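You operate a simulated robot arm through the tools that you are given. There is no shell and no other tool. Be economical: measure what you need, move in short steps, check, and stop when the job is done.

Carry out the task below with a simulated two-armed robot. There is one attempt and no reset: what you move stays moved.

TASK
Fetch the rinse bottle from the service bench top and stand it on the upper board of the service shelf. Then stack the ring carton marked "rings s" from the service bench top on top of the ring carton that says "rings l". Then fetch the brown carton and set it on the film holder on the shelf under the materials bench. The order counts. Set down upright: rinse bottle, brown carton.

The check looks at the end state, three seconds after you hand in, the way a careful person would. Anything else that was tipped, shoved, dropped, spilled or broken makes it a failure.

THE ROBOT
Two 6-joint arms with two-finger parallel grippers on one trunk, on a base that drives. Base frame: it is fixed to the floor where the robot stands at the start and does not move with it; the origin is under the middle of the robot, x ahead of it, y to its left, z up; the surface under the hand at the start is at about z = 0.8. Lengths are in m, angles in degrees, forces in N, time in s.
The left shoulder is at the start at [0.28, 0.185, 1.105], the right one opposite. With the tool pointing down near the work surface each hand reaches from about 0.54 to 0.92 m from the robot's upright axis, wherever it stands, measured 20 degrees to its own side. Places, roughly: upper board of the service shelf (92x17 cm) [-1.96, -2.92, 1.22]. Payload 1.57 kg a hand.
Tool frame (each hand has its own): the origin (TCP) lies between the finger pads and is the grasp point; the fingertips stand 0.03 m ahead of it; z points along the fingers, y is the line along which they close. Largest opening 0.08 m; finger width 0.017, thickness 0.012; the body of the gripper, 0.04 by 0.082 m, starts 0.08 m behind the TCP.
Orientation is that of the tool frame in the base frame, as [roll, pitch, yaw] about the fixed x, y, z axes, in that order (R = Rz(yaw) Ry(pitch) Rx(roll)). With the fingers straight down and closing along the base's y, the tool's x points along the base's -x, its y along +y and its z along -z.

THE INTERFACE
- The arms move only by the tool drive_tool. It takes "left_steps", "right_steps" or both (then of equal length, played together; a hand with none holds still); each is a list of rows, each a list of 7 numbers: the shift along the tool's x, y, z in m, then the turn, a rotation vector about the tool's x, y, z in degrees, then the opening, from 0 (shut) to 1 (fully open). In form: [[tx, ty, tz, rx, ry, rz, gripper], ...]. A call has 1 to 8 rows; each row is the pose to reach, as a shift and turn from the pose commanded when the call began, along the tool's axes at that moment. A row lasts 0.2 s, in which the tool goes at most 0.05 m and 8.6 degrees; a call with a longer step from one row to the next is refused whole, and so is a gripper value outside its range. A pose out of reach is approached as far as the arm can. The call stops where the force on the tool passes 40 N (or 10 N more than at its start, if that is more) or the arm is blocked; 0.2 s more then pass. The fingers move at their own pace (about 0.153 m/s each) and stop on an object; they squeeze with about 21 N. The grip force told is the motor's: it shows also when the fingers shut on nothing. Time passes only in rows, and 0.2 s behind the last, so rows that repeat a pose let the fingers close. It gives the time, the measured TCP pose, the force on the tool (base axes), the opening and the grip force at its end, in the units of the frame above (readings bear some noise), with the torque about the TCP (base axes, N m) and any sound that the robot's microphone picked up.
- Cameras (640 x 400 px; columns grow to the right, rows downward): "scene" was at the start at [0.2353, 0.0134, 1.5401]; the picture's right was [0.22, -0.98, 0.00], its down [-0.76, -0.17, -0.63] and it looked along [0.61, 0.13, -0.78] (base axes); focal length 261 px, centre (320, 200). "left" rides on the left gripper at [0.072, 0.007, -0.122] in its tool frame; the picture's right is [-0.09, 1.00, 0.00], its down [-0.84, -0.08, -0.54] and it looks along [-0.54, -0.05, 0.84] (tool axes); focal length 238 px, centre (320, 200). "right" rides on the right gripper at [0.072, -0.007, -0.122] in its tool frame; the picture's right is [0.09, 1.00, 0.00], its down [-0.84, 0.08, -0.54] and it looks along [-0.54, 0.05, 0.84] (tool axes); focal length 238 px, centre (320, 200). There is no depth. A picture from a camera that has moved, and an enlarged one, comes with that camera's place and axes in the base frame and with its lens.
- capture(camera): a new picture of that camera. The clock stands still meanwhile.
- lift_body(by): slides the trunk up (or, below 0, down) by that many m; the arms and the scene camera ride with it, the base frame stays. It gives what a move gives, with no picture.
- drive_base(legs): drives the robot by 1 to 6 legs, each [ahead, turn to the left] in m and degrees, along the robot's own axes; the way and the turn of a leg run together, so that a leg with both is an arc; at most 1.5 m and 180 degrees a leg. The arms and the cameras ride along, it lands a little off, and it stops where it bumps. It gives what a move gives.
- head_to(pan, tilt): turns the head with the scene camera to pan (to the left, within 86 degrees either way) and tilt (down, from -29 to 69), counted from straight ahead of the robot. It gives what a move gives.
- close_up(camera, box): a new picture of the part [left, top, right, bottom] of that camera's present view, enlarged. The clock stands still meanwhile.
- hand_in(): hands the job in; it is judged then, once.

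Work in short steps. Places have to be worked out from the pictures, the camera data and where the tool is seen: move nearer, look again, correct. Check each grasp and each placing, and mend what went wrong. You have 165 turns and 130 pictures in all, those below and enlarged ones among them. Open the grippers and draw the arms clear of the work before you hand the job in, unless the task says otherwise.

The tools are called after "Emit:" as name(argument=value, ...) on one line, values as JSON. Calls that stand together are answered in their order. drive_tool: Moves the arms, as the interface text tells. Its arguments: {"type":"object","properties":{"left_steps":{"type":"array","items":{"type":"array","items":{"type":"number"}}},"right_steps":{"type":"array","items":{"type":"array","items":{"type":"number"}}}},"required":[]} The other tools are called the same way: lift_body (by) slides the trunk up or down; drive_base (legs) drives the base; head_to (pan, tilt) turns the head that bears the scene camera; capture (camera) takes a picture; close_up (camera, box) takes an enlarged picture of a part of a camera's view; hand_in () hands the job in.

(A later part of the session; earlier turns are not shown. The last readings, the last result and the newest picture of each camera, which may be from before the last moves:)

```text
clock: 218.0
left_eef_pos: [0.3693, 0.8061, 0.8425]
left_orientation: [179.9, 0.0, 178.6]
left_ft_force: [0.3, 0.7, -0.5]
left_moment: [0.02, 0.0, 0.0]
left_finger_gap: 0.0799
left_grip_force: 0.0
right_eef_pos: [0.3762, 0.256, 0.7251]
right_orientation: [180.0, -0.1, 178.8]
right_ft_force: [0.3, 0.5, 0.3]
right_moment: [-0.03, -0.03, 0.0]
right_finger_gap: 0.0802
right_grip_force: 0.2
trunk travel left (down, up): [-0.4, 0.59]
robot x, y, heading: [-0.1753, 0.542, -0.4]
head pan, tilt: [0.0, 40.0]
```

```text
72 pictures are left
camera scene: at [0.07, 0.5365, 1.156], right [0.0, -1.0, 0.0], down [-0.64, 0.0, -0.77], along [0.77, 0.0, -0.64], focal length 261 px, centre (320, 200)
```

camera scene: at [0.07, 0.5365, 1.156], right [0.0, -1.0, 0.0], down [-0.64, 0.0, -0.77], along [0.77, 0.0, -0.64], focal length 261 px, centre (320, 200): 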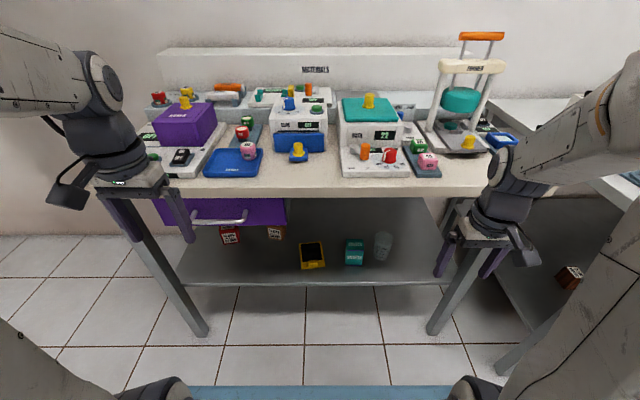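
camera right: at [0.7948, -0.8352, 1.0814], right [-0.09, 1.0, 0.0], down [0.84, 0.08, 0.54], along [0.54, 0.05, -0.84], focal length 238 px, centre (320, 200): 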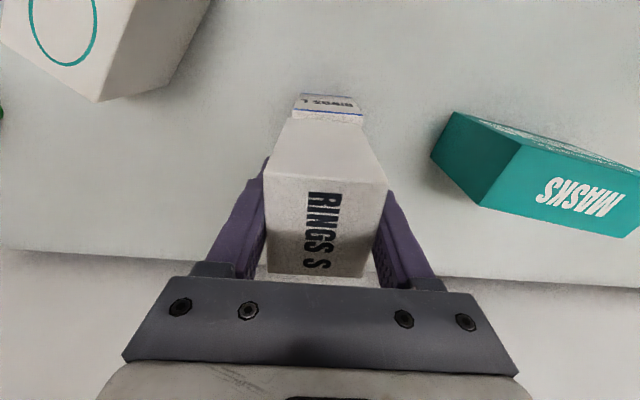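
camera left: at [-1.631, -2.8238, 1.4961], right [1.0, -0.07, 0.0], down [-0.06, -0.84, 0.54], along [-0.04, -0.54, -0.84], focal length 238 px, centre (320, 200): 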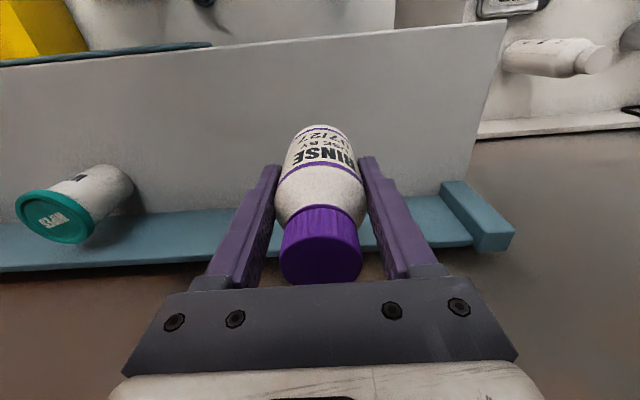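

Emit:
close_up(camera="scene", box=[200, 210, 400, 335])

Emit:
lift_body(by=-0.25)

Emit:
head_to(pan=0, tilt=35)

Emit:
capture(camera="scene")

```text
3.20 times, centred on (300, 272) of scene
camera zoom: at [0.07, 0.5365, 1.156], right [0.0, -1.0, 0.0], down [-0.64, 0.0, -0.77], along [0.77, 0.0, -0.64], focal length 835 px, centre (384, -32)
```

zoom: 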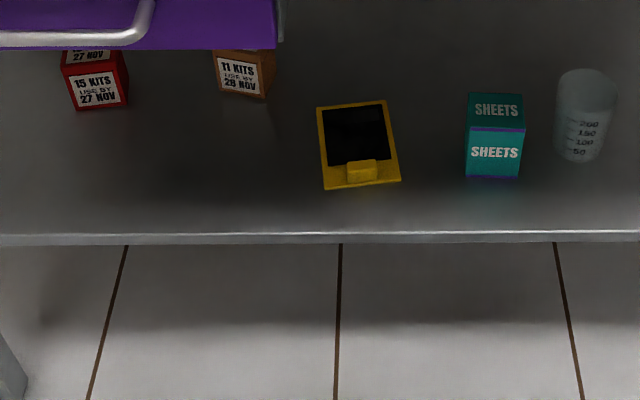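

```text
clock: 220.6
left_eef_pos: [0.3695, 0.8042, 0.5927]
left_orientation: [179.9, -0.1, 178.6]
left_ft_force: [1.1, -0.2, 0.3]
left_moment: [0.0, -0.01, -0.01]
left_finger_gap: 0.08
left_grip_force: 0.1
right_eef_pos: [0.3752, 0.2561, 0.4755]
right_orientation: [-180.0, -0.1, 178.8]
right_ft_force: [0.9, 0.3, -0.6]
right_moment: [0.02, -0.01, 0.03]
right_finger_gap: 0.0799
right_grip_force: 0.0
trunk travel left (down, up): [-0.15, 0.84]
robot x, y, heading: [-0.1774, 0.5422, -0.0]
head pan, tilt: [0.0, 40.0]
```

```text
clock: 221.2
left_eef_pos: [0.3699, 0.8053, 0.5916]
left_orientation: [179.9, 0.0, 178.6]
left_ft_force: [0.3, 1.0, 0.0]
left_moment: [-0.01, -0.01, -0.02]
left_finger_gap: 0.0801
left_grip_force: 0.0
right_eef_pos: [0.3746, 0.2566, 0.4759]
right_orientation: [179.9, -0.1, 178.8]
right_ft_force: [-0.3, -0.1, 0.5]
right_moment: [-0.01, 0.01, -0.03]
right_finger_gap: 0.0801
right_grip_force: 0.0
trunk travel left (down, up): [-0.15, 0.84]
robot x, y, heading: [-0.1744, 0.5441, -0.1]
head pan, tilt: [0.0, 35.0]
```

```text
70 pictures are left
camera scene: at [0.073, 0.5366, 0.9135], right [0.0, -1.0, 0.0], down [-0.57, 0.0, -0.82], along [0.82, 0.0, -0.57], focal length 261 px, centre (320, 200)
```

scene: 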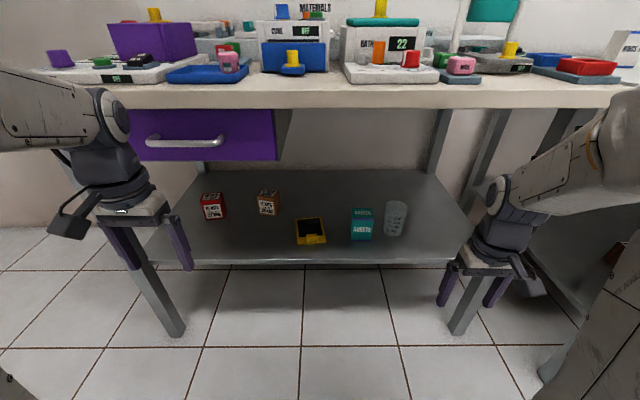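

On this shelf: red carton "15 KITS 27 NOV", brown carton "11 KITS 28 NOV", the yellow film holder, SHEETS box, beaker. I also check the far racks for any other brown carton of this kind.

Emit:
head_to(pan=78, tilt=10)

Emit:
close_up(camera="scene", box=[0, 80, 400, 330])

Emit:
head_to(pan=0, tilt=35)

Emit:
close_up(camera="scene", box=[180, 165, 340, 265])

```text
clock: 222.8
left_eef_pos: [0.369, 0.8046, 0.5923]
left_orientation: [179.9, 0.0, 178.6]
left_ft_force: [0.3, -0.2, -0.2]
left_moment: [0.03, -0.02, -0.01]
left_finger_gap: 0.0803
left_grip_force: 0.0
right_eef_pos: [0.3758, 0.256, 0.4755]
right_orientation: [-180.0, -0.1, 178.8]
right_ft_force: [0.0, 0.7, 0.2]
right_moment: [0.03, 0.01, 0.02]
right_finger_gap: 0.0802
right_grip_force: 0.1
trunk travel left (down, up): [-0.15, 0.84]
robot x, y, heading: [-0.1761, 0.5356, -0.1]
head pan, tilt: [78.0, 10.0]
```

```text
1.60 times, centred on (200, 205) of scene
camera zoom: at [0.0046, 0.6277, 0.9537], right [0.98, -0.21, 0.0], down [-0.04, -0.17, -0.98], along [0.21, 0.96, -0.17], focal length 418 px, centre (512, 192)
```

zoom: 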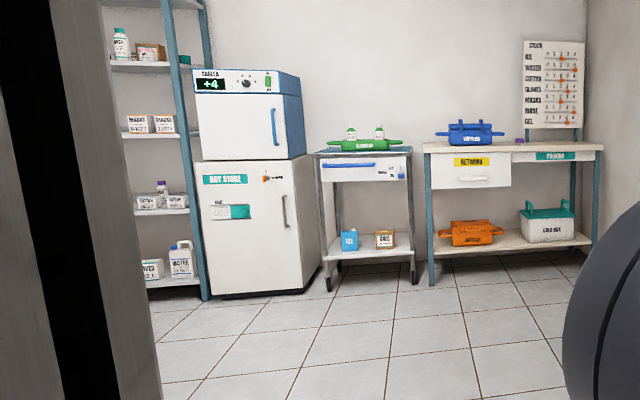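

```text
clock: 224.3
left_eef_pos: [0.3703, 0.8057, 0.5917]
left_orientation: [179.9, 0.0, 178.6]
left_ft_force: [-0.2, -0.1, 1.1]
left_moment: [-0.02, 0.0, -0.02]
left_finger_gap: 0.0801
left_grip_force: 0.1
right_eef_pos: [0.3754, 0.2569, 0.4753]
right_orientation: [-179.9, -0.1, 178.9]
right_ft_force: [-0.4, -0.4, -0.1]
right_moment: [0.01, 0.01, -0.01]
right_finger_gap: 0.0801
right_grip_force: 0.0
trunk travel left (down, up): [-0.15, 0.84]
robot x, y, heading: [-0.1771, 0.5402, -0.2]
head pan, tilt: [0.0, 35.0]
```

```text
4.00 times, centred on (260, 215) of scene
camera zoom: at [0.073, 0.5367, 0.9136], right [0.0, -1.0, 0.0], down [-0.57, 0.0, -0.82], along [0.82, 0.0, -0.57], focal length 1044 px, centre (560, 140)
```

zoom: 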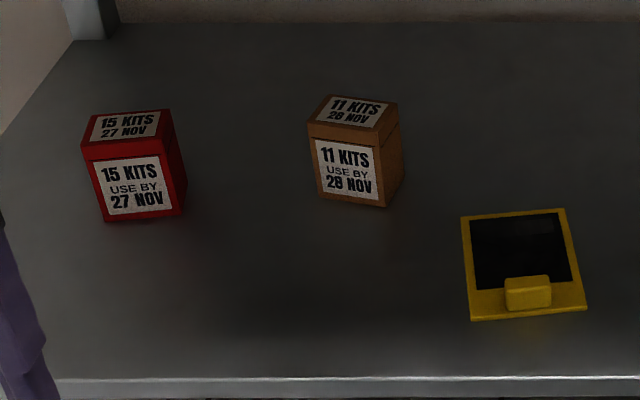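

The brown KITS carton: centre ≈ (0.772,0.704), yaw ≈ −14°, 5.8×4.2 cm, top z≈0.44; shelf surface z≈0.375, front edge x≈0.56. Film holder ≈ x 0.62–0.74, y 0.52–0.62. I lower the trunk fully, and yaw then pitch the left tool forward.

Emit:
lift_body(by=-0.1)

Emit:
drive_tool(left_steps=[[0, 0, 0, 0, 0, 6.5, 1], [0, 0, 0, 0, 0, 13, 1]])

Emit:
drive_tool(left_steps=[[0, 0, 0, 0, -8.3, 0, 1], [0, 0, 0, 0, -16.6, 0, 1], [0, 0, 0, 0, -25, 0, 1], [0, 0, 0, 0, -33.3, 0, 1], [0, 0, 0, 0, -41.6, 0, 1], [0, 0, 0, 0, -50, 0, 1]])

Emit:
capture(camera="scene")

Emit:
capture(camera="left")

```text
clock: 225.6
left_eef_pos: [0.3692, 0.8053, 0.4924]
left_orientation: [179.9, 0.1, 178.6]
left_ft_force: [1.0, -0.1, -0.2]
left_moment: [0.0, 0.02, 0.02]
left_finger_gap: 0.0798
left_grip_force: 0.0
right_eef_pos: [0.3754, 0.2565, 0.3758]
right_orientation: [179.9, -0.1, 178.9]
right_ft_force: [0.4, 0.7, 0.1]
right_moment: [-0.01, -0.03, -0.03]
right_finger_gap: 0.08
right_grip_force: 0.0
trunk travel left (down, up): [-0.05, 0.94]
robot x, y, heading: [-0.1749, 0.5422, -0.1]
head pan, tilt: [0.0, 35.0]
```

```text
clock: 226.2
left_eef_pos: [0.3701, 0.805, 0.4918]
left_orientation: [180.0, 0.1, 165.5]
left_ft_force: [0.0, -0.6, -0.7]
left_moment: [0.01, 0.02, 0.02]
left_finger_gap: 0.0801
left_grip_force: 0.0
right_eef_pos: [0.377, 0.2562, 0.3763]
right_orientation: [-179.9, -0.1, 178.8]
right_ft_force: [0.4, -0.7, 0.4]
right_moment: [-0.02, -0.01, -0.02]
right_finger_gap: 0.0796
right_grip_force: 0.1
trunk travel left (down, up): [-0.05, 0.94]
robot x, y, heading: [-0.1785, 0.5353, -0.1]
head pan, tilt: [0.0, 35.0]
```

```text
clock: 227.6
left_eef_pos: [0.3829, 0.8249, 0.4782]
left_orientation: [-180.0, 49.9, 165.6]
left_ft_force: [0.2, 0.0, 0.5]
left_moment: [0.03, -0.01, -0.01]
left_finger_gap: 0.08
left_grip_force: 0.0
left hand out of reach, approached as far as the arm can: row 3, 4, 5, 6
right_eef_pos: [0.3755, 0.2564, 0.3745]
right_orientation: [180.0, -0.1, 178.7]
right_ft_force: [-0.3, 0.4, -0.7]
right_moment: [0.0, -0.02, -0.02]
right_finger_gap: 0.08
right_grip_force: 0.0
trunk travel left (down, up): [-0.05, 0.94]
robot x, y, heading: [-0.177, 0.5399, -0.0]
head pan, tilt: [0.0, 35.0]
```

```text
67 pictures are left
camera scene: at [0.073, 0.5366, 0.8136], right [0.0, -1.0, 0.0], down [-0.57, 0.0, -0.82], along [0.82, 0.0, -0.57], focal length 261 px, centre (320, 200)
```

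scene: 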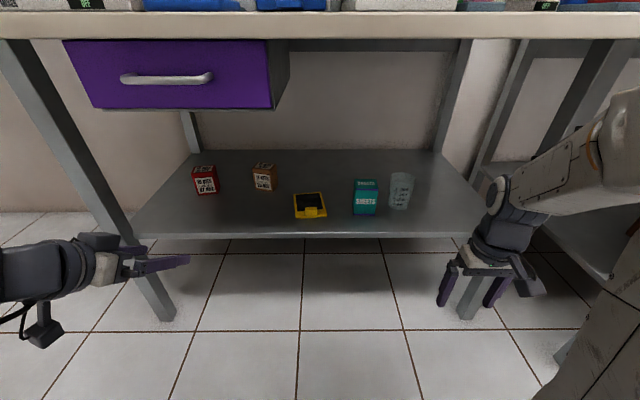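

```text
66 pictures are left
camera left: at [0.2508, 0.8657, 0.5013], right [0.3, 0.95, 0.07], down [0.1, -0.11, 0.99], along [0.95, -0.29, -0.13], focal length 238 px, centre (320, 200)
```

left: 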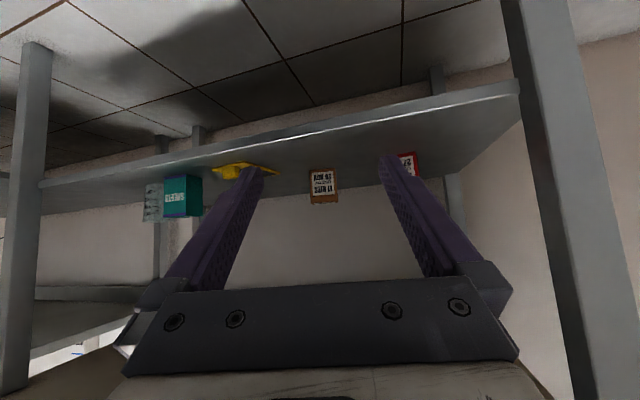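

Pitch of 50° reached with the forearm low. I drive 8 cm forward, then move to half of the pre-grasp distance and look.

Emit:
drive_base(legs=[[0.08, 0]])

Emit:
drive_tool(left_steps=[[-0.021, -0.007, 0.042, 0, 0, 0, 1], [-0.042, -0.014, 0.084, 0, 0, 0, 1], [-0.064, -0.021, 0.126, 0, 0, 0, 1]])

Emit:
capture(camera="left")

Emit:
capture(camera="scene")

```text
clock: 228.7
left_eef_pos: [0.4637, 0.8241, 0.4778]
left_orientation: [-180.0, 50.0, 165.5]
left_ft_force: [-0.3, 0.6, -0.3]
left_moment: [0.02, -0.01, -0.01]
left_finger_gap: 0.0797
left_grip_force: 0.0
right_eef_pos: [0.4568, 0.2551, 0.3743]
right_orientation: [179.9, 0.0, 178.8]
right_ft_force: [-0.1, 0.4, -0.1]
right_moment: [0.02, -0.02, 0.02]
right_finger_gap: 0.0799
right_grip_force: 0.1
trunk travel left (down, up): [-0.05, 0.94]
robot x, y, heading: [-0.0964, 0.5388, 0.1]
head pan, tilt: [0.0, 35.0]
```

```text
clock: 229.4
left_eef_pos: [0.5936, 0.7701, 0.4482]
left_orientation: [180.0, 50.0, 165.5]
left_ft_force: [-0.5, 0.0, -0.1]
left_moment: [0.0, 0.04, -0.04]
left_finger_gap: 0.0803
left_grip_force: 0.0
right_eef_pos: [0.4553, 0.2552, 0.3753]
right_orientation: [180.0, -0.1, 178.8]
right_ft_force: [0.1, 0.6, -0.1]
right_moment: [-0.03, 0.0, 0.0]
right_finger_gap: 0.08
right_grip_force: 0.0
trunk travel left (down, up): [-0.05, 0.94]
robot x, y, heading: [-0.0971, 0.536, -0.2]
head pan, tilt: [0.0, 35.0]
```

```text
65 pictures are left
camera left: at [0.4599, 0.8105, 0.4703], right [0.3, 0.95, 0.07], down [0.1, -0.11, 0.99], along [0.95, -0.29, -0.13], focal length 238 px, centre (320, 200)
```

left: 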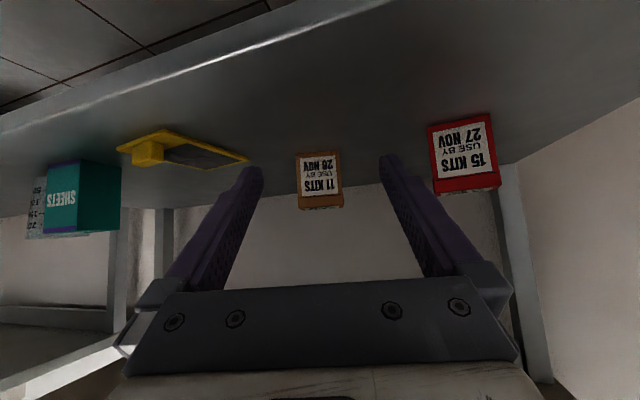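

```text
64 pictures are left
camera scene: at [0.1536, 0.5364, 0.8136], right [0.0, -1.0, 0.0], down [-0.57, 0.0, -0.82], along [0.82, 0.0, -0.57], focal length 261 px, centre (320, 200)
```

scene: 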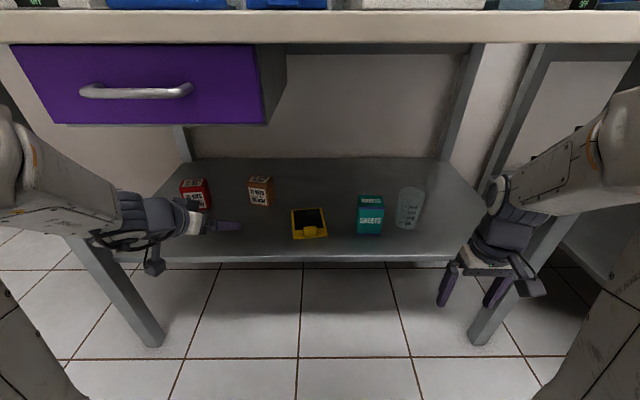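

Let me zoom the scene and left views to fix the carton's lateral position.

Emit:
close_up(camera="scene", box=[180, 165, 340, 265])

Emit:
close_up(camera="left", box=[240, 110, 400, 210])

```text
4.00 times, centred on (260, 215) of scene
camera zoom: at [0.1536, 0.5364, 0.8136], right [0.0, -1.0, 0.0], down [-0.57, 0.0, -0.82], along [0.82, 0.0, -0.57], focal length 1044 px, centre (560, 140)
```

zoom: 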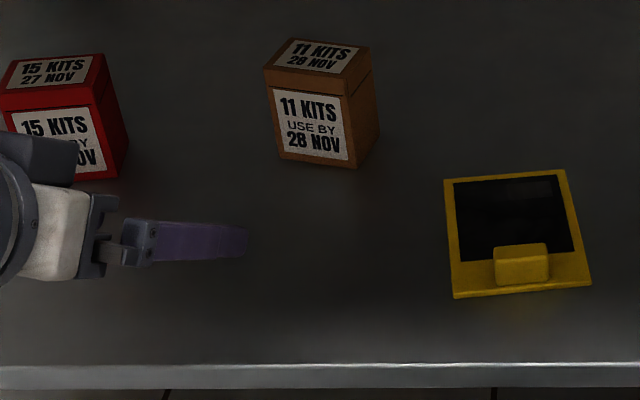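

```text
4.00 times, centred on (320, 160) of left
camera zoom: at [0.4599, 0.8105, 0.4703], right [0.3, 0.95, 0.07], down [0.1, -0.11, 0.99], along [0.95, -0.29, -0.13], focal length 953 px, centre (320, 360)
```

zoom: 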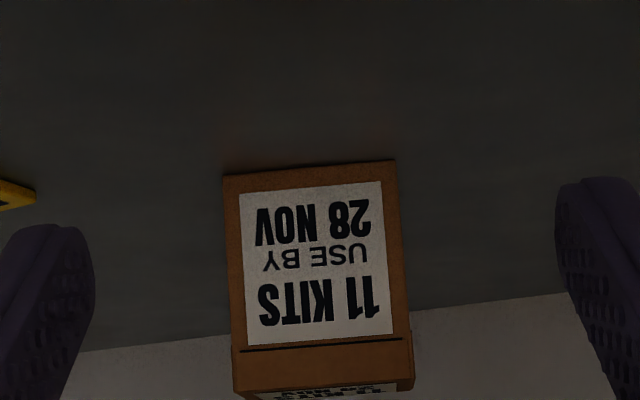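

Gripper-camera estimate (relative to tool): carton front middle ≈ (0.743,0.723), shelf z≈0.37, yaw −14.3°, matching the tool. I move to 8 cm short of the grasp pose.

Emit:
drive_tool(left_steps=[[-0.009, -0.003, 0.035, 0, 0, 0, 1], [-0.02, -0.006, 0.07, 0, 0, 0, 1], [-0.0345, -0.0085, 0.1006, 0, 0, 0, 1]])

Emit:
capture(camera="left")

Emit:
close_up(camera="scene", box=[180, 165, 340, 265])

```text
clock: 230.2
left_eef_pos: [0.687, 0.7378, 0.407]
left_orientation: [179.9, 50.0, 165.5]
left_ft_force: [0.4, 0.5, 0.1]
left_moment: [0.03, 0.01, 0.0]
left_finger_gap: 0.0799
left_grip_force: 0.0
right_eef_pos: [0.4573, 0.2569, 0.3745]
right_orientation: [180.0, -0.1, 178.8]
right_ft_force: [-0.8, -0.2, -0.9]
right_moment: [-0.02, -0.04, 0.03]
right_finger_gap: 0.0802
right_grip_force: 0.1
trunk travel left (down, up): [-0.05, 0.94]
robot x, y, heading: [-0.097, 0.543, -0.1]
head pan, tilt: [0.0, 35.0]
```

```text
61 pictures are left
camera left: at [0.5537, 0.7782, 0.4312], right [0.31, 0.95, 0.07], down [0.1, -0.11, 0.99], along [0.95, -0.29, -0.13], focal length 238 px, centre (320, 200)
```

left: 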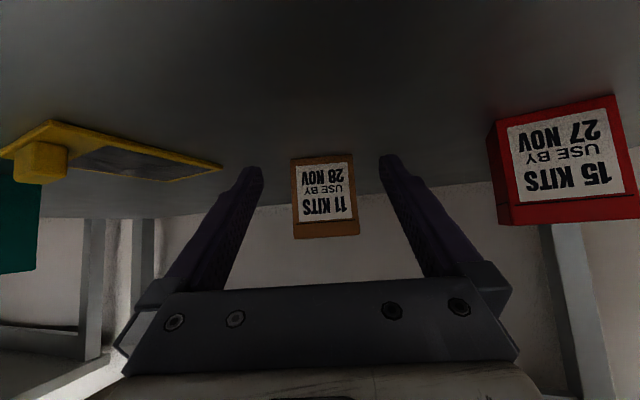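

```text
4.00 times, centred on (260, 215) of scene
camera zoom: at [0.1537, 0.5364, 0.8136], right [0.0, -1.0, 0.0], down [-0.57, 0.0, -0.82], along [0.82, 0.0, -0.57], focal length 1044 px, centre (560, 140)
```

zoom: 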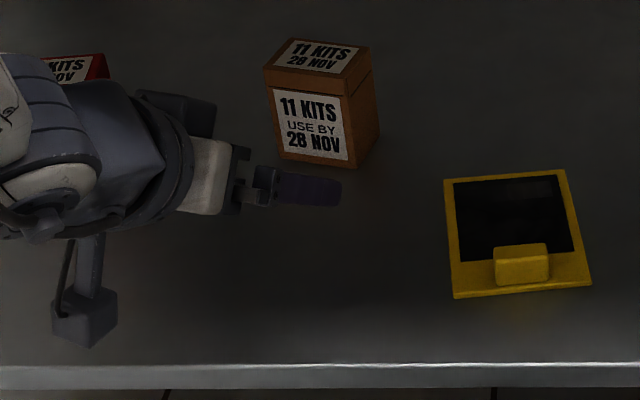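

Carton is centred between the fingers (u≈324 as predicted). I advance 8.5 cm and close.

Emit:
drive_tool(left_steps=[[-0.017, 0, 0.014, 0, 0, 0, 1], [-0.03, 0, 0.031, 0, 0, 0, 1], [-0.044, 0, 0.047, 0, 0, 0, 1], [-0.0577, 0, 0.0625, 0, 0, 0, 1]])

Emit:
capture(camera="left")

```text
clock: 231.2
left_eef_pos: [0.7692, 0.7165, 0.4137]
left_orientation: [180.0, 50.0, 165.5]
left_ft_force: [-0.1, -0.2, -0.1]
left_moment: [-0.01, 0.01, -0.01]
left_finger_gap: 0.08
left_grip_force: 0.0
right_eef_pos: [0.4559, 0.2562, 0.3755]
right_orientation: [179.9, -0.1, 178.7]
right_ft_force: [0.1, 0.2, -0.2]
right_moment: [0.0, 0.0, -0.02]
right_finger_gap: 0.0801
right_grip_force: 0.0
trunk travel left (down, up): [-0.05, 0.94]
robot x, y, heading: [-0.0974, 0.5379, -0.1]
head pan, tilt: [0.0, 35.0]
```

```text
59 pictures are left
camera left: at [0.6366, 0.7565, 0.435], right [0.31, 0.95, 0.07], down [0.1, -0.11, 0.99], along [0.95, -0.3, -0.13], focal length 238 px, centre (320, 200)
```

left: 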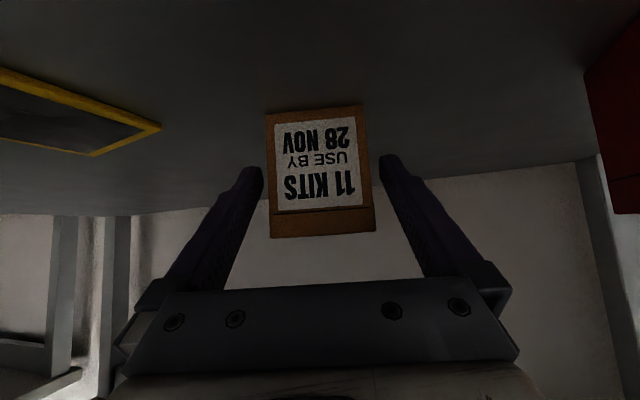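

Front face is at about the TCP plane; I advance another 2 cm and close.

Emit:
drive_tool(left_steps=[[-0.0065, 0, 0.0077, 0, 0, 0, 1], [-0.013, 0, 0.0155, 0, 0, 0, 1], [-0.013, 0, 0.0155, 0, 0, 0, 0.4], [-0.013, 0, 0.0155, 0, 0, 0, 0.2], [-0.013, 0, 0.0155, 0, 0, 0, 0]])

Emit:
capture(camera="left")

Emit:
close_up(camera="scene", box=[180, 165, 340, 265])

```text
clock: 232.4
left_eef_pos: [0.7889, 0.7122, 0.413]
left_orientation: [180.0, 50.0, 165.6]
left_ft_force: [-2.2, 0.1, 4.4]
left_moment: [0.18, 0.02, 0.11]
left_finger_gap: 0.0619
left_grip_force: 21.0
right_eef_pos: [0.4572, 0.2568, 0.3758]
right_orientation: [-180.0, 0.0, 178.8]
right_ft_force: [-0.3, 0.3, 0.4]
right_moment: [0.0, 0.01, -0.02]
right_finger_gap: 0.0799
right_grip_force: 0.1
trunk travel left (down, up): [-0.05, 0.94]
robot x, y, heading: [-0.0948, 0.5387, -0.2]
head pan, tilt: [0.0, 35.0]
```

```text
58 pictures are left
camera left: at [0.6554, 0.7524, 0.4354], right [0.3, 0.95, 0.07], down [0.1, -0.11, 0.99], along [0.95, -0.29, -0.13], focal length 238 px, centre (320, 200)
```

left: 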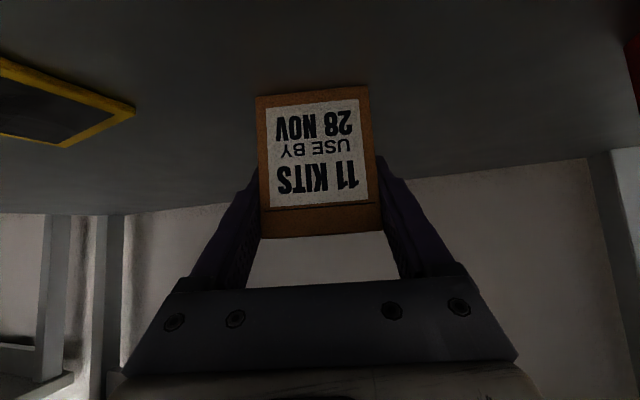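

```text
4.00 times, centred on (260, 215) of scene
camera zoom: at [0.1534, 0.5366, 0.8135], right [0.0, -1.0, 0.0], down [-0.57, 0.0, -0.82], along [0.82, 0.0, -0.57], focal length 1044 px, centre (560, 140)
```

zoom: 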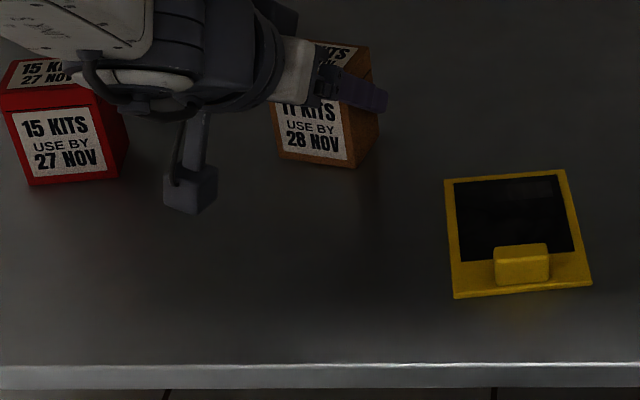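

Gripped (gap 0.062). Lift 3.5 cm straight up.

Emit:
drive_tool(left_steps=[[-0.0115, 0, -0.0096, 0, 0, 0, 0], [-0.023, 0, -0.0193, 0, 0, 0, 0], [-0.0268, 0, -0.0225, 0, 0, 0, 0]])

Emit:
capture(camera="scene")

Emit:
capture(camera="left")

```text
clock: 233.4
left_eef_pos: [0.7764, 0.7241, 0.4044]
left_orientation: [-177.7, 45.5, 168.7]
left_ft_force: [0.2, 5.1, 12.0]
left_moment: [0.55, -0.05, -0.03]
left_finger_gap: 0.0621
left_grip_force: 21.0
right_eef_pos: [0.4542, 0.2554, 0.3756]
right_orientation: [180.0, -0.4, 178.6]
right_ft_force: [-0.4, 0.2, 0.3]
right_moment: [-0.01, 0.01, -0.01]
right_finger_gap: 0.0797
right_grip_force: 0.0
trunk travel left (down, up): [-0.05, 0.94]
robot x, y, heading: [-0.0974, 0.5421, 0.4]
head pan, tilt: [0.0, 35.0]
stopped in row 3 (left hand): the arm was blocked; the commanded pose is now the measured one
```

```text
56 pictures are left
camera scene: at [0.1539, 0.5406, 0.8139], right [0.01, -1.0, 0.0], down [-0.58, -0.01, -0.82], along [0.82, 0.0, -0.58], focal length 261 px, centre (320, 200)
```

scene: 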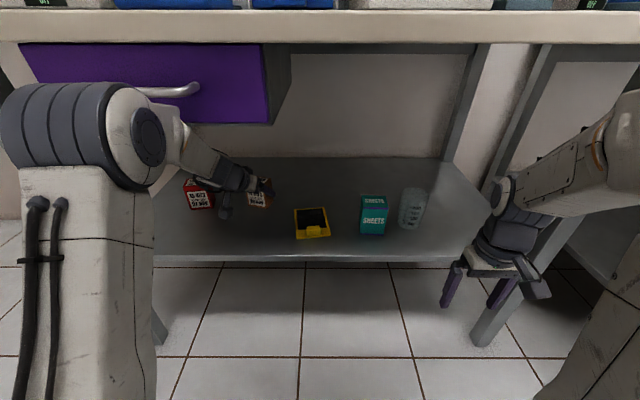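

```text
55 pictures are left
camera left: at [0.643, 0.7611, 0.4389], right [0.28, 0.96, 0.04], down [0.18, -0.09, 0.98], along [0.94, -0.27, -0.2], focal length 238 px, centre (320, 200)
```

left: 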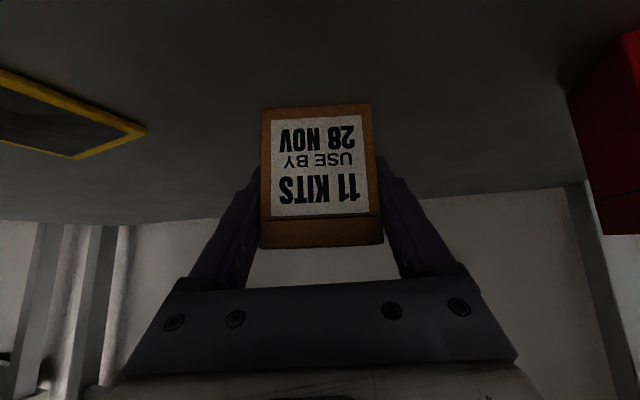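

The lift was blocked — the left elbow has come against the drawer front. I back the base 3 cm to free it (the carton slides with the grip).

Emit:
drive_base(legs=[[-0.03, 0]])

Emit:
capture(camera="left")

Emit:
capture(camera="scene")

```text
clock: 234.3
left_eef_pos: [0.7502, 0.7199, 0.419]
left_orientation: [-178.2, 47.0, 167.8]
left_ft_force: [0.0, -1.2, -0.7]
left_moment: [0.01, -0.02, 0.0]
left_finger_gap: 0.0619
left_grip_force: 20.7
right_eef_pos: [0.4253, 0.2562, 0.3752]
right_orientation: [180.0, -0.2, 178.8]
right_ft_force: [0.0, 0.0, -0.9]
right_moment: [-0.02, -0.02, -0.03]
right_finger_gap: 0.0799
right_grip_force: 0.0
trunk travel left (down, up): [-0.05, 0.94]
robot x, y, heading: [-0.1264, 0.5413, -0.0]
head pan, tilt: [0.0, 35.0]
```

```text
54 pictures are left
camera left: at [0.617, 0.7579, 0.4498], right [0.29, 0.96, 0.05], down [0.16, -0.1, 0.98], along [0.94, -0.28, -0.18], focal length 238 px, centre (320, 200)
```

left: 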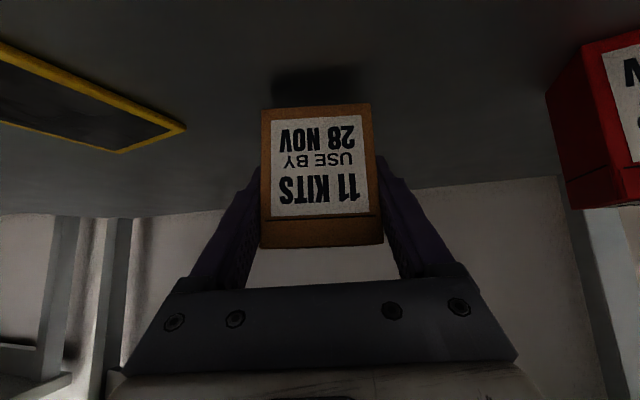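

```text
53 pictures are left
camera scene: at [0.123, 0.538, 0.8139], right [0.0, -1.0, 0.0], down [-0.57, 0.0, -0.82], along [0.82, 0.0, -0.57], focal length 261 px, centre (320, 200)
```

scene: 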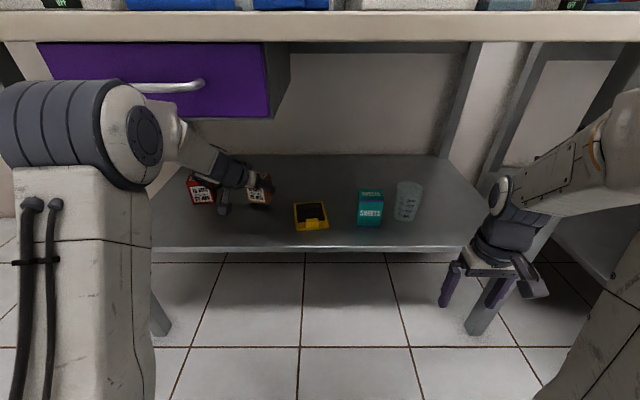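

Freed; the carton is lifted just off the shelf. I raise the trunk 3 cm and back the base 8 cm more so the elbow stays outside.

Emit:
lift_body(by=0.03)

Emit:
drive_base(legs=[[-0.08, 0]])

Emit:
capture(camera="scene")

Emit:
close_up(camera="scene", box=[180, 140, 340, 240])

Emit:
capture(camera="left")

```text
clock: 235.0
left_eef_pos: [0.7405, 0.7178, 0.4307]
left_orientation: [-177.5, 45.0, 168.4]
left_ft_force: [-0.1, -0.3, -0.4]
left_moment: [0.01, 0.01, -0.02]
left_finger_gap: 0.0616
left_grip_force: 21.4
right_eef_pos: [0.4256, 0.2559, 0.4022]
right_orientation: [180.0, -0.2, 178.7]
right_ft_force: [0.6, -0.2, 0.4]
right_moment: [-0.01, -0.01, -0.02]
right_finger_gap: 0.0797
right_grip_force: 0.0
trunk travel left (down, up): [-0.08, 0.91]
robot x, y, heading: [-0.126, 0.5427, 0.1]
head pan, tilt: [0.0, 35.0]
```

```text
clock: 236.1
left_eef_pos: [0.6693, 0.7199, 0.4496]
left_orientation: [-178.4, 47.1, 167.9]
left_ft_force: [0.0, 0.7, -0.6]
left_moment: [-0.02, -0.01, -0.04]
left_finger_gap: 0.0618
left_grip_force: 20.3
right_eef_pos: [0.344, 0.2558, 0.4053]
right_orientation: [-180.0, -0.1, 178.9]
right_ft_force: [-0.2, 0.4, 0.0]
right_moment: [0.01, 0.01, 0.0]
right_finger_gap: 0.0801
right_grip_force: 0.0
trunk travel left (down, up): [-0.08, 0.91]
robot x, y, heading: [-0.2061, 0.5412, 0.4]
head pan, tilt: [0.0, 35.0]
```

```text
52 pictures are left
camera scene: at [0.0425, 0.5378, 0.8436], right [0.0, -1.0, 0.0], down [-0.57, 0.0, -0.82], along [0.82, 0.0, -0.57], focal length 261 px, centre (320, 200)
```

scene: 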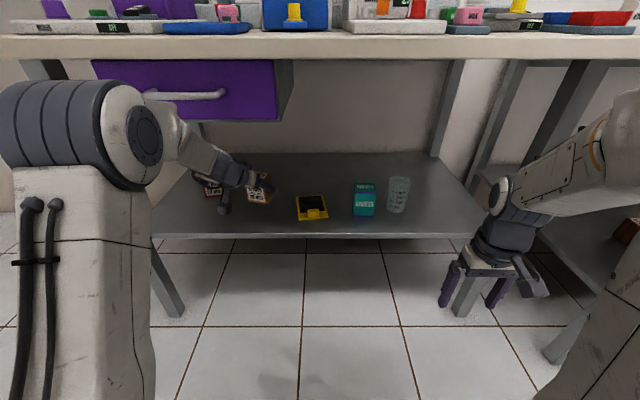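

```text
4.00 times, centred on (260, 190) of scene
camera zoom: at [0.0425, 0.5378, 0.8436], right [0.0, -1.0, 0.0], down [-0.57, 0.0, -0.82], along [0.82, 0.0, -0.57], focal length 1044 px, centre (560, 240)
```

zoom: 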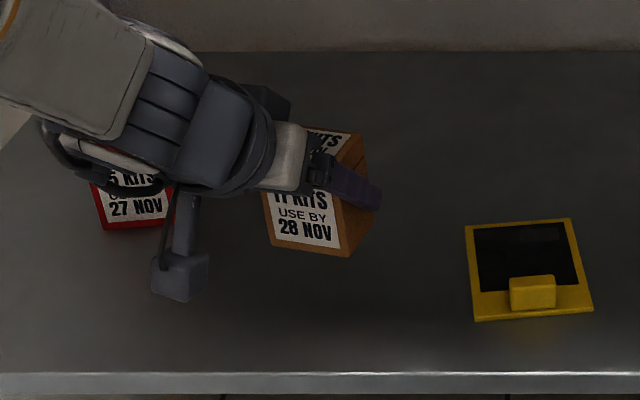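

```text
50 pictures are left
camera left: at [0.5365, 0.7579, 0.4797], right [0.29, 0.96, 0.05], down [0.16, -0.1, 0.98], along [0.94, -0.28, -0.18], focal length 238 px, centre (320, 200)
```

left: 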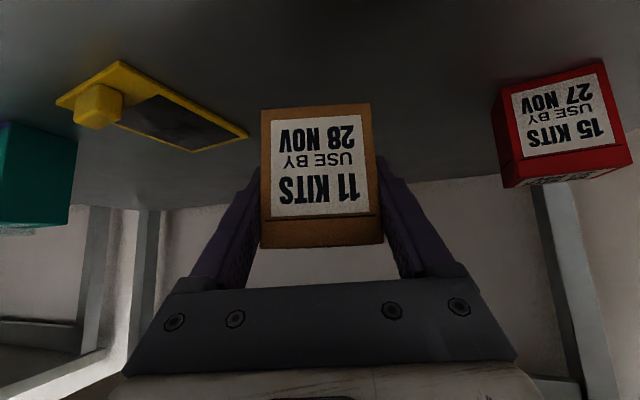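

By the image geometry the carton hangs upright now (pitch 47°). Film holder's black area centre ≈ (0.70,0.566). I translate to above it.

Emit:
drive_tool(left_steps=[[-0.018, -0.018, -0.002, 0, 0, 0, 0], [-0.025, -0.054, 0.011, 0, 0, 0, 0], [-0.032, -0.09, 0.023, 0, 0, 0, 0], [-0.04, -0.122, 0.035, 0, 0, 0, 0], [-0.0463, -0.1428, 0.0464, 0, 0, 0, 0]])

Emit:
capture(camera="left")

Emit:
close_up(camera="scene", box=[220, 140, 380, 240])

```text
clock: 237.3
left_eef_pos: [0.7008, 0.5666, 0.4549]
left_orientation: [-178.5, 47.1, 167.7]
left_ft_force: [0.7, 0.5, -0.3]
left_moment: [-0.01, 0.02, -0.01]
left_finger_gap: 0.0615
left_grip_force: 20.3
right_eef_pos: [0.3462, 0.2563, 0.4055]
right_orientation: [-180.0, -0.1, 178.9]
right_ft_force: [0.5, -0.3, -0.6]
right_moment: [-0.05, 0.0, 0.0]
right_finger_gap: 0.0801
right_grip_force: 0.1
trunk travel left (down, up): [-0.08, 0.91]
robot x, y, heading: [-0.2059, 0.5415, 0.3]
head pan, tilt: [0.0, 35.0]
```

```text
49 pictures are left
camera left: at [0.5681, 0.6042, 0.4846], right [0.29, 0.96, 0.05], down [0.15, -0.1, 0.98], along [0.94, -0.28, -0.18], focal length 238 px, centre (320, 200)
```

left: 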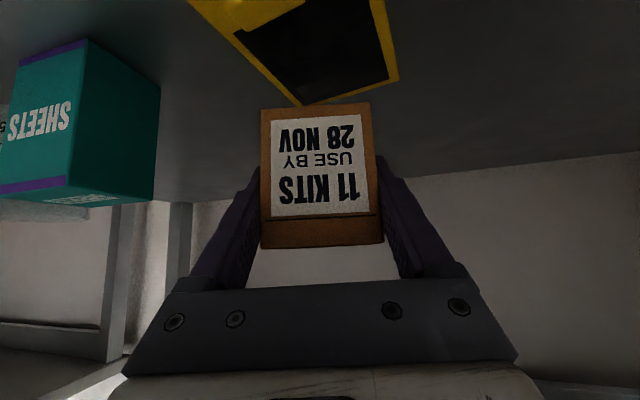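

```text
4.00 times, centred on (300, 190) of scene
camera zoom: at [0.0425, 0.5379, 0.8436], right [0.0, -1.0, 0.0], down [-0.57, 0.0, -0.82], along [0.82, 0.0, -0.57], focal length 1044 px, centre (400, 240)
```

zoom: 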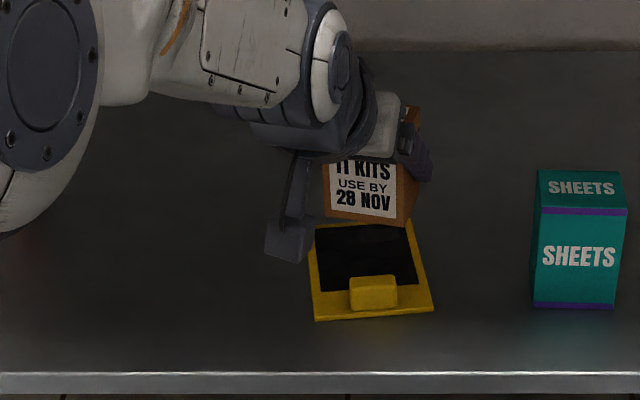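

Carton bottom at z≈0.408, centre (0.711,0.562). I rotate it +20° about vertical to align with the holder and shift 1.2 cm toward me.

Emit:
drive_tool(left_steps=[[0.002, -0.001, -0.002, -3.7, -0.1, -3.4, 0], [0.004, -0.001, -0.004, -7.3, -0.2, -6.8, 0], [0.006, -0.002, -0.006, -11, -0.3, -10.2, 0], [0.008, -0.0028, -0.0085, -14.65, -0.4, -13.6, 0]])

Emit:
capture(camera="left")

Emit:
close_up(camera="scene", box=[240, 150, 360, 225])

```text
clock: 238.3
left_eef_pos: [0.6882, 0.5655, 0.4542]
left_orientation: [-178.4, 47.1, -172.2]
left_ft_force: [0.2, -0.5, -0.2]
left_moment: [0.0, -0.02, -0.01]
left_finger_gap: 0.0618
left_grip_force: 21.0
right_eef_pos: [0.3451, 0.2554, 0.4052]
right_orientation: [180.0, -0.1, 178.8]
right_ft_force: [0.1, -0.3, 0.4]
right_moment: [0.01, -0.02, 0.0]
right_finger_gap: 0.0801
right_grip_force: 0.1
trunk travel left (down, up): [-0.08, 0.91]
robot x, y, heading: [-0.2063, 0.5386, 0.2]
head pan, tilt: [0.0, 35.0]
```

```text
47 pictures are left
camera left: at [0.5501, 0.5561, 0.4847], right [-0.05, 1.0, 0.05], down [0.18, -0.04, 0.98], along [0.98, 0.06, -0.18], focal length 238 px, centre (320, 200)
```

left: 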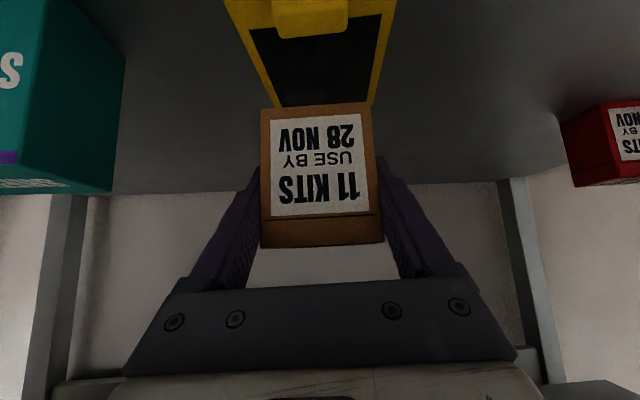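

```text
5.33 times, centred on (300, 188) of scene
camera zoom: at [0.0425, 0.5378, 0.8435], right [0.0, -1.0, 0.0], down [-0.57, 0.0, -0.82], along [0.82, 0.0, -0.57], focal length 1392 px, centre (427, 267)
```

zoom: 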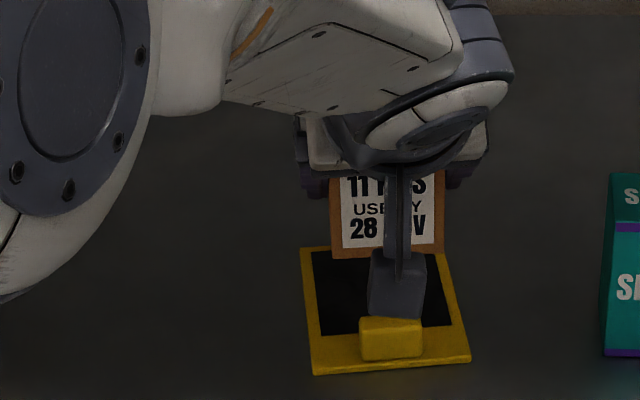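

Well aligned over the holder. Lower 2.8 cm, then check.

Emit:
drive_tool(left_steps=[[0.0073, 0.0002, 0.0068, 0, 0, 0, 0], [0.0147, 0.0004, 0.0136, 0, 0, 0, 0], [0.0205, 0.0005, 0.019, 0, 0, 0, 0]])

Emit:
capture(camera="left")

Emit:
close_up(camera="scene", box=[240, 150, 360, 225])

```text
clock: 239.1
left_eef_pos: [0.6877, 0.5649, 0.4277]
left_orientation: [-178.4, 47.0, -172.0]
left_ft_force: [0.3, 0.0, -1.0]
left_moment: [0.01, 0.02, 0.0]
left_finger_gap: 0.0616
left_grip_force: 21.4
right_eef_pos: [0.3446, 0.2562, 0.4048]
right_orientation: [-180.0, 0.0, 178.8]
right_ft_force: [-0.3, 0.6, -0.4]
right_moment: [-0.02, 0.0, 0.0]
right_finger_gap: 0.0801
right_grip_force: 0.1
trunk travel left (down, up): [-0.08, 0.91]
robot x, y, heading: [-0.2054, 0.5406, 0.0]
head pan, tilt: [0.0, 35.0]
```

```text
45 pictures are left
camera left: at [0.5498, 0.5559, 0.4562], right [-0.05, 1.0, 0.05], down [0.18, -0.04, 0.98], along [0.98, 0.06, -0.18], focal length 238 px, centre (320, 200)
```

left: 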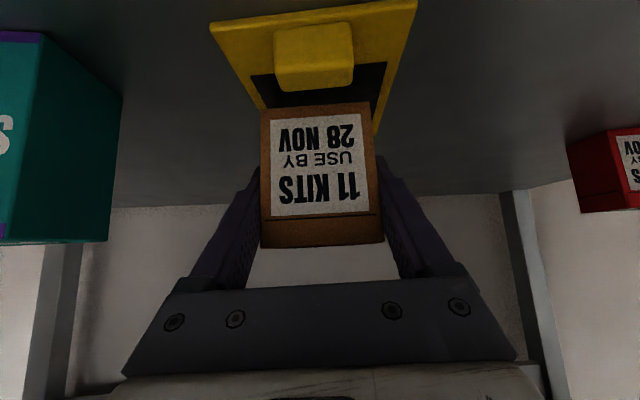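

```text
5.33 times, centred on (300, 188) of scene
camera zoom: at [0.0425, 0.5378, 0.8435], right [0.0, -1.0, 0.0], down [-0.57, 0.0, -0.82], along [0.82, 0.0, -0.57], focal length 1392 px, centre (427, 267)
```

zoom: 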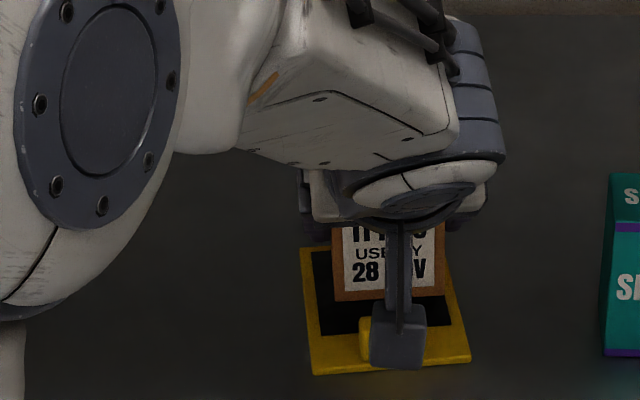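

Holder surface appears ~2 cm below the carton bottom still. I lower 1.5 cm with small corrections (+8 mm x, +3 mm y).

Emit:
drive_tool(left_steps=[[0.0018, 0.0008, 0.0054, 0, 0, 0, 0], [0.0035, 0.0016, 0.0108, 0, 0, 0, 0], [0.0053, 0.0023, 0.0162, 0, 0, 0, 0]])

Emit:
capture(camera="left")

```text
clock: 239.9
left_eef_pos: [0.6962, 0.5682, 0.4124]
left_orientation: [-178.5, 47.1, -172.2]
left_ft_force: [-0.5, -0.1, 0.8]
left_moment: [0.0, 0.04, 0.01]
left_finger_gap: 0.0618
left_grip_force: 21.0
right_eef_pos: [0.346, 0.2551, 0.4047]
right_orientation: [-180.0, 0.0, 178.8]
right_ft_force: [0.1, 0.6, -0.1]
right_moment: [0.0, -0.01, 0.0]
right_finger_gap: 0.0802
right_grip_force: 0.1
trunk travel left (down, up): [-0.08, 0.91]
robot x, y, heading: [-0.2084, 0.5395, -0.1]
head pan, tilt: [0.0, 35.0]
```

```text
43 pictures are left
camera left: at [0.5579, 0.5592, 0.4413], right [-0.05, 1.0, 0.05], down [0.18, -0.04, 0.98], along [0.98, 0.06, -0.18], focal length 238 px, centre (320, 200)
```

left: 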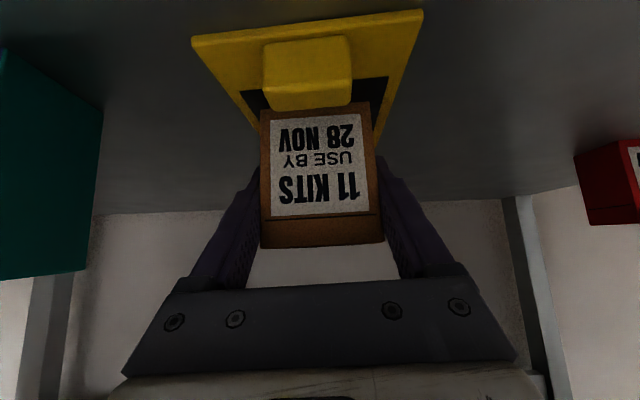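

About 8 mm left. Lower 5 mm, then in 1 mm steps.

Emit:
drive_tool(left_steps=[[0.0018, 0.0006, 0.0017, 0, 0, 0, 0], [0.0037, 0.0012, 0.0034, 0, 0, 0, 0], [0.0037, 0.0012, 0.0034, 0, 0, 0, 0]])

Emit:
drive_tool(left_steps=[[0.0007, 0, 0.0007, 0, 0, 0, 0], [0.0015, 0, 0.0014, 0, 0, 0, 0], [0.0015, 0, 0.0014, 0, 0, 0, 0]])

Emit:
capture(camera="left")

```text
clock: 240.7
left_eef_pos: [0.697, 0.5692, 0.4102]
left_orientation: [-178.2, 47.4, -172.1]
left_ft_force: [1.6, -1.7, 19.5]
left_moment: [0.36, 0.28, -0.01]
left_finger_gap: 0.0618
left_grip_force: 21.0
right_eef_pos: [0.3442, 0.256, 0.4061]
right_orientation: [-180.0, 0.0, 178.8]
right_ft_force: [0.0, -0.9, -0.8]
right_moment: [-0.01, 0.0, -0.03]
right_finger_gap: 0.0801
right_grip_force: 0.1
trunk travel left (down, up): [-0.08, 0.91]
robot x, y, heading: [-0.2073, 0.5449, -0.1]
head pan, tilt: [0.0, 35.0]
```

```text
clock: 241.5
left_eef_pos: [0.6959, 0.5693, 0.4062]
left_orientation: [-178.3, 47.2, -172.1]
left_ft_force: [2.0, -0.4, 19.7]
left_moment: [0.38, 0.13, 0.01]
left_finger_gap: 0.0621
left_grip_force: 21.1
right_eef_pos: [0.3451, 0.255, 0.4058]
right_orientation: [-180.0, -0.1, 178.9]
right_ft_force: [0.2, 0.0, -0.2]
right_moment: [0.01, 0.02, 0.01]
right_finger_gap: 0.0797
right_grip_force: 0.2
trunk travel left (down, up): [-0.08, 0.91]
robot x, y, heading: [-0.2069, 0.5392, 0.4]
head pan, tilt: [0.0, 35.0]
```

```text
42 pictures are left
camera left: at [0.5583, 0.5598, 0.4363], right [-0.05, 1.0, 0.05], down [0.18, -0.04, 0.98], along [0.98, 0.06, -0.17], focal length 238 px, centre (320, 200)
```

left: 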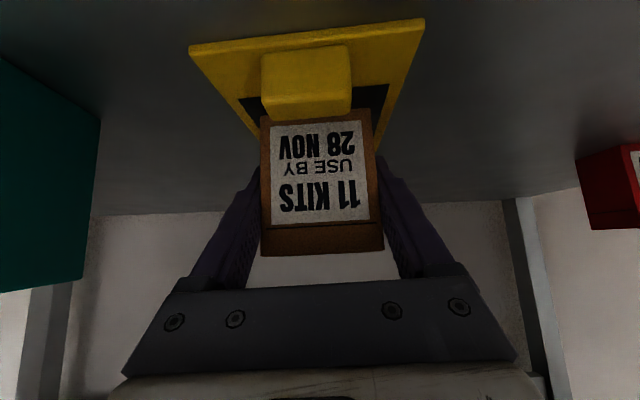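

Contact at ~20 N: the carton rests on the holder. I verify from the scene camera before releasing.

Emit:
close_up(camera="scene", box=[240, 150, 360, 225])

Emit:
close_up(camera="left", box=[200, 0, 440, 150])

```text
5.33 times, centred on (300, 188) of scene
camera zoom: at [0.0419, 0.5378, 0.8438], right [0.0, -1.0, 0.0], down [-0.57, 0.0, -0.82], along [0.82, 0.0, -0.57], focal length 1392 px, centre (427, 267)
```

zoom: 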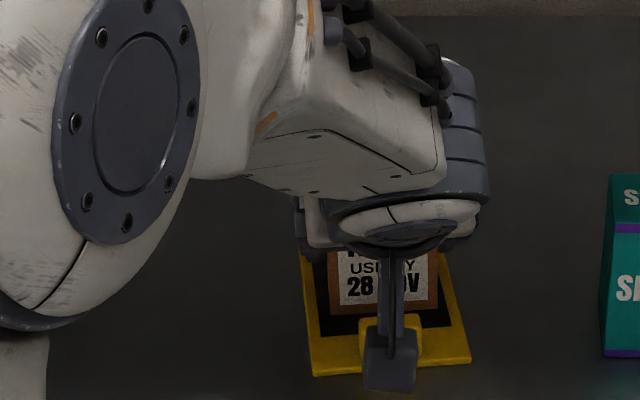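

```text
2.67 times, centred on (320, 75) of left
camera zoom: at [0.5583, 0.5598, 0.4363], right [-0.05, 1.0, 0.05], down [0.18, -0.04, 0.98], along [0.98, 0.06, -0.17], focal length 636 px, centre (320, 533)
```

zoom: 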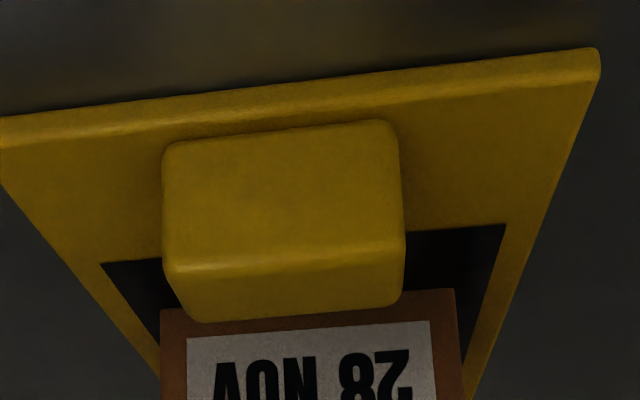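

The carton sits on the black area clear of the tab. Release: relieve 2 mm, open, then withdraw horizontally backwards.

Emit:
drive_tool(left_steps=[[-0.0007, 0, -0.0007, 0, 0, 0, 0], [-0.0011, 0, -0.001, 0, 0, 0, 0.6], [-0.0011, 0, -0.001, 0, 0, 0, 0.9], [-0.0011, 0, -0.001, 0, 0, 0, 1], [-0.0011, 0, -0.001, 0, 0, 0, 1]])

Emit:
capture(camera="left")

```text
clock: 242.7
left_eef_pos: [0.6962, 0.5692, 0.4054]
left_orientation: [-178.3, 46.9, -172.2]
left_ft_force: [0.0, 0.3, 0.2]
left_moment: [-0.01, 0.02, -0.01]
left_finger_gap: 0.0801
left_grip_force: 0.1
right_eef_pos: [0.346, 0.2556, 0.4054]
right_orientation: [180.0, -0.1, 178.8]
right_ft_force: [-0.9, 0.5, -0.4]
right_moment: [-0.01, 0.02, 0.01]
right_finger_gap: 0.0801
right_grip_force: 0.0
trunk travel left (down, up): [-0.08, 0.91]
robot x, y, heading: [-0.2077, 0.5407, 0.5]
head pan, tilt: [0.0, 35.0]
```

```text
39 pictures are left
camera left: at [0.5577, 0.56, 0.4355], right [-0.05, 1.0, 0.05], down [0.18, -0.04, 0.98], along [0.98, 0.06, -0.18], focal length 238 px, centre (320, 200)
```

left: 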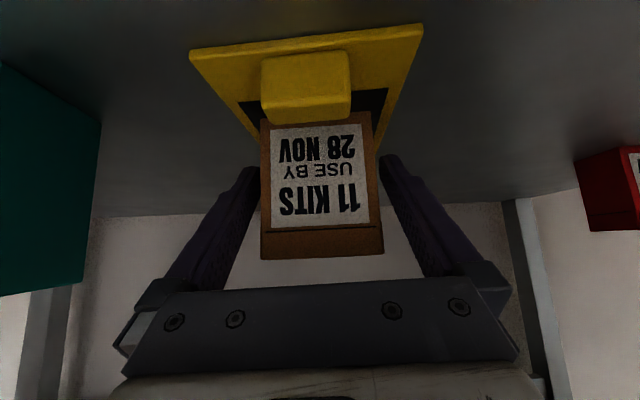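

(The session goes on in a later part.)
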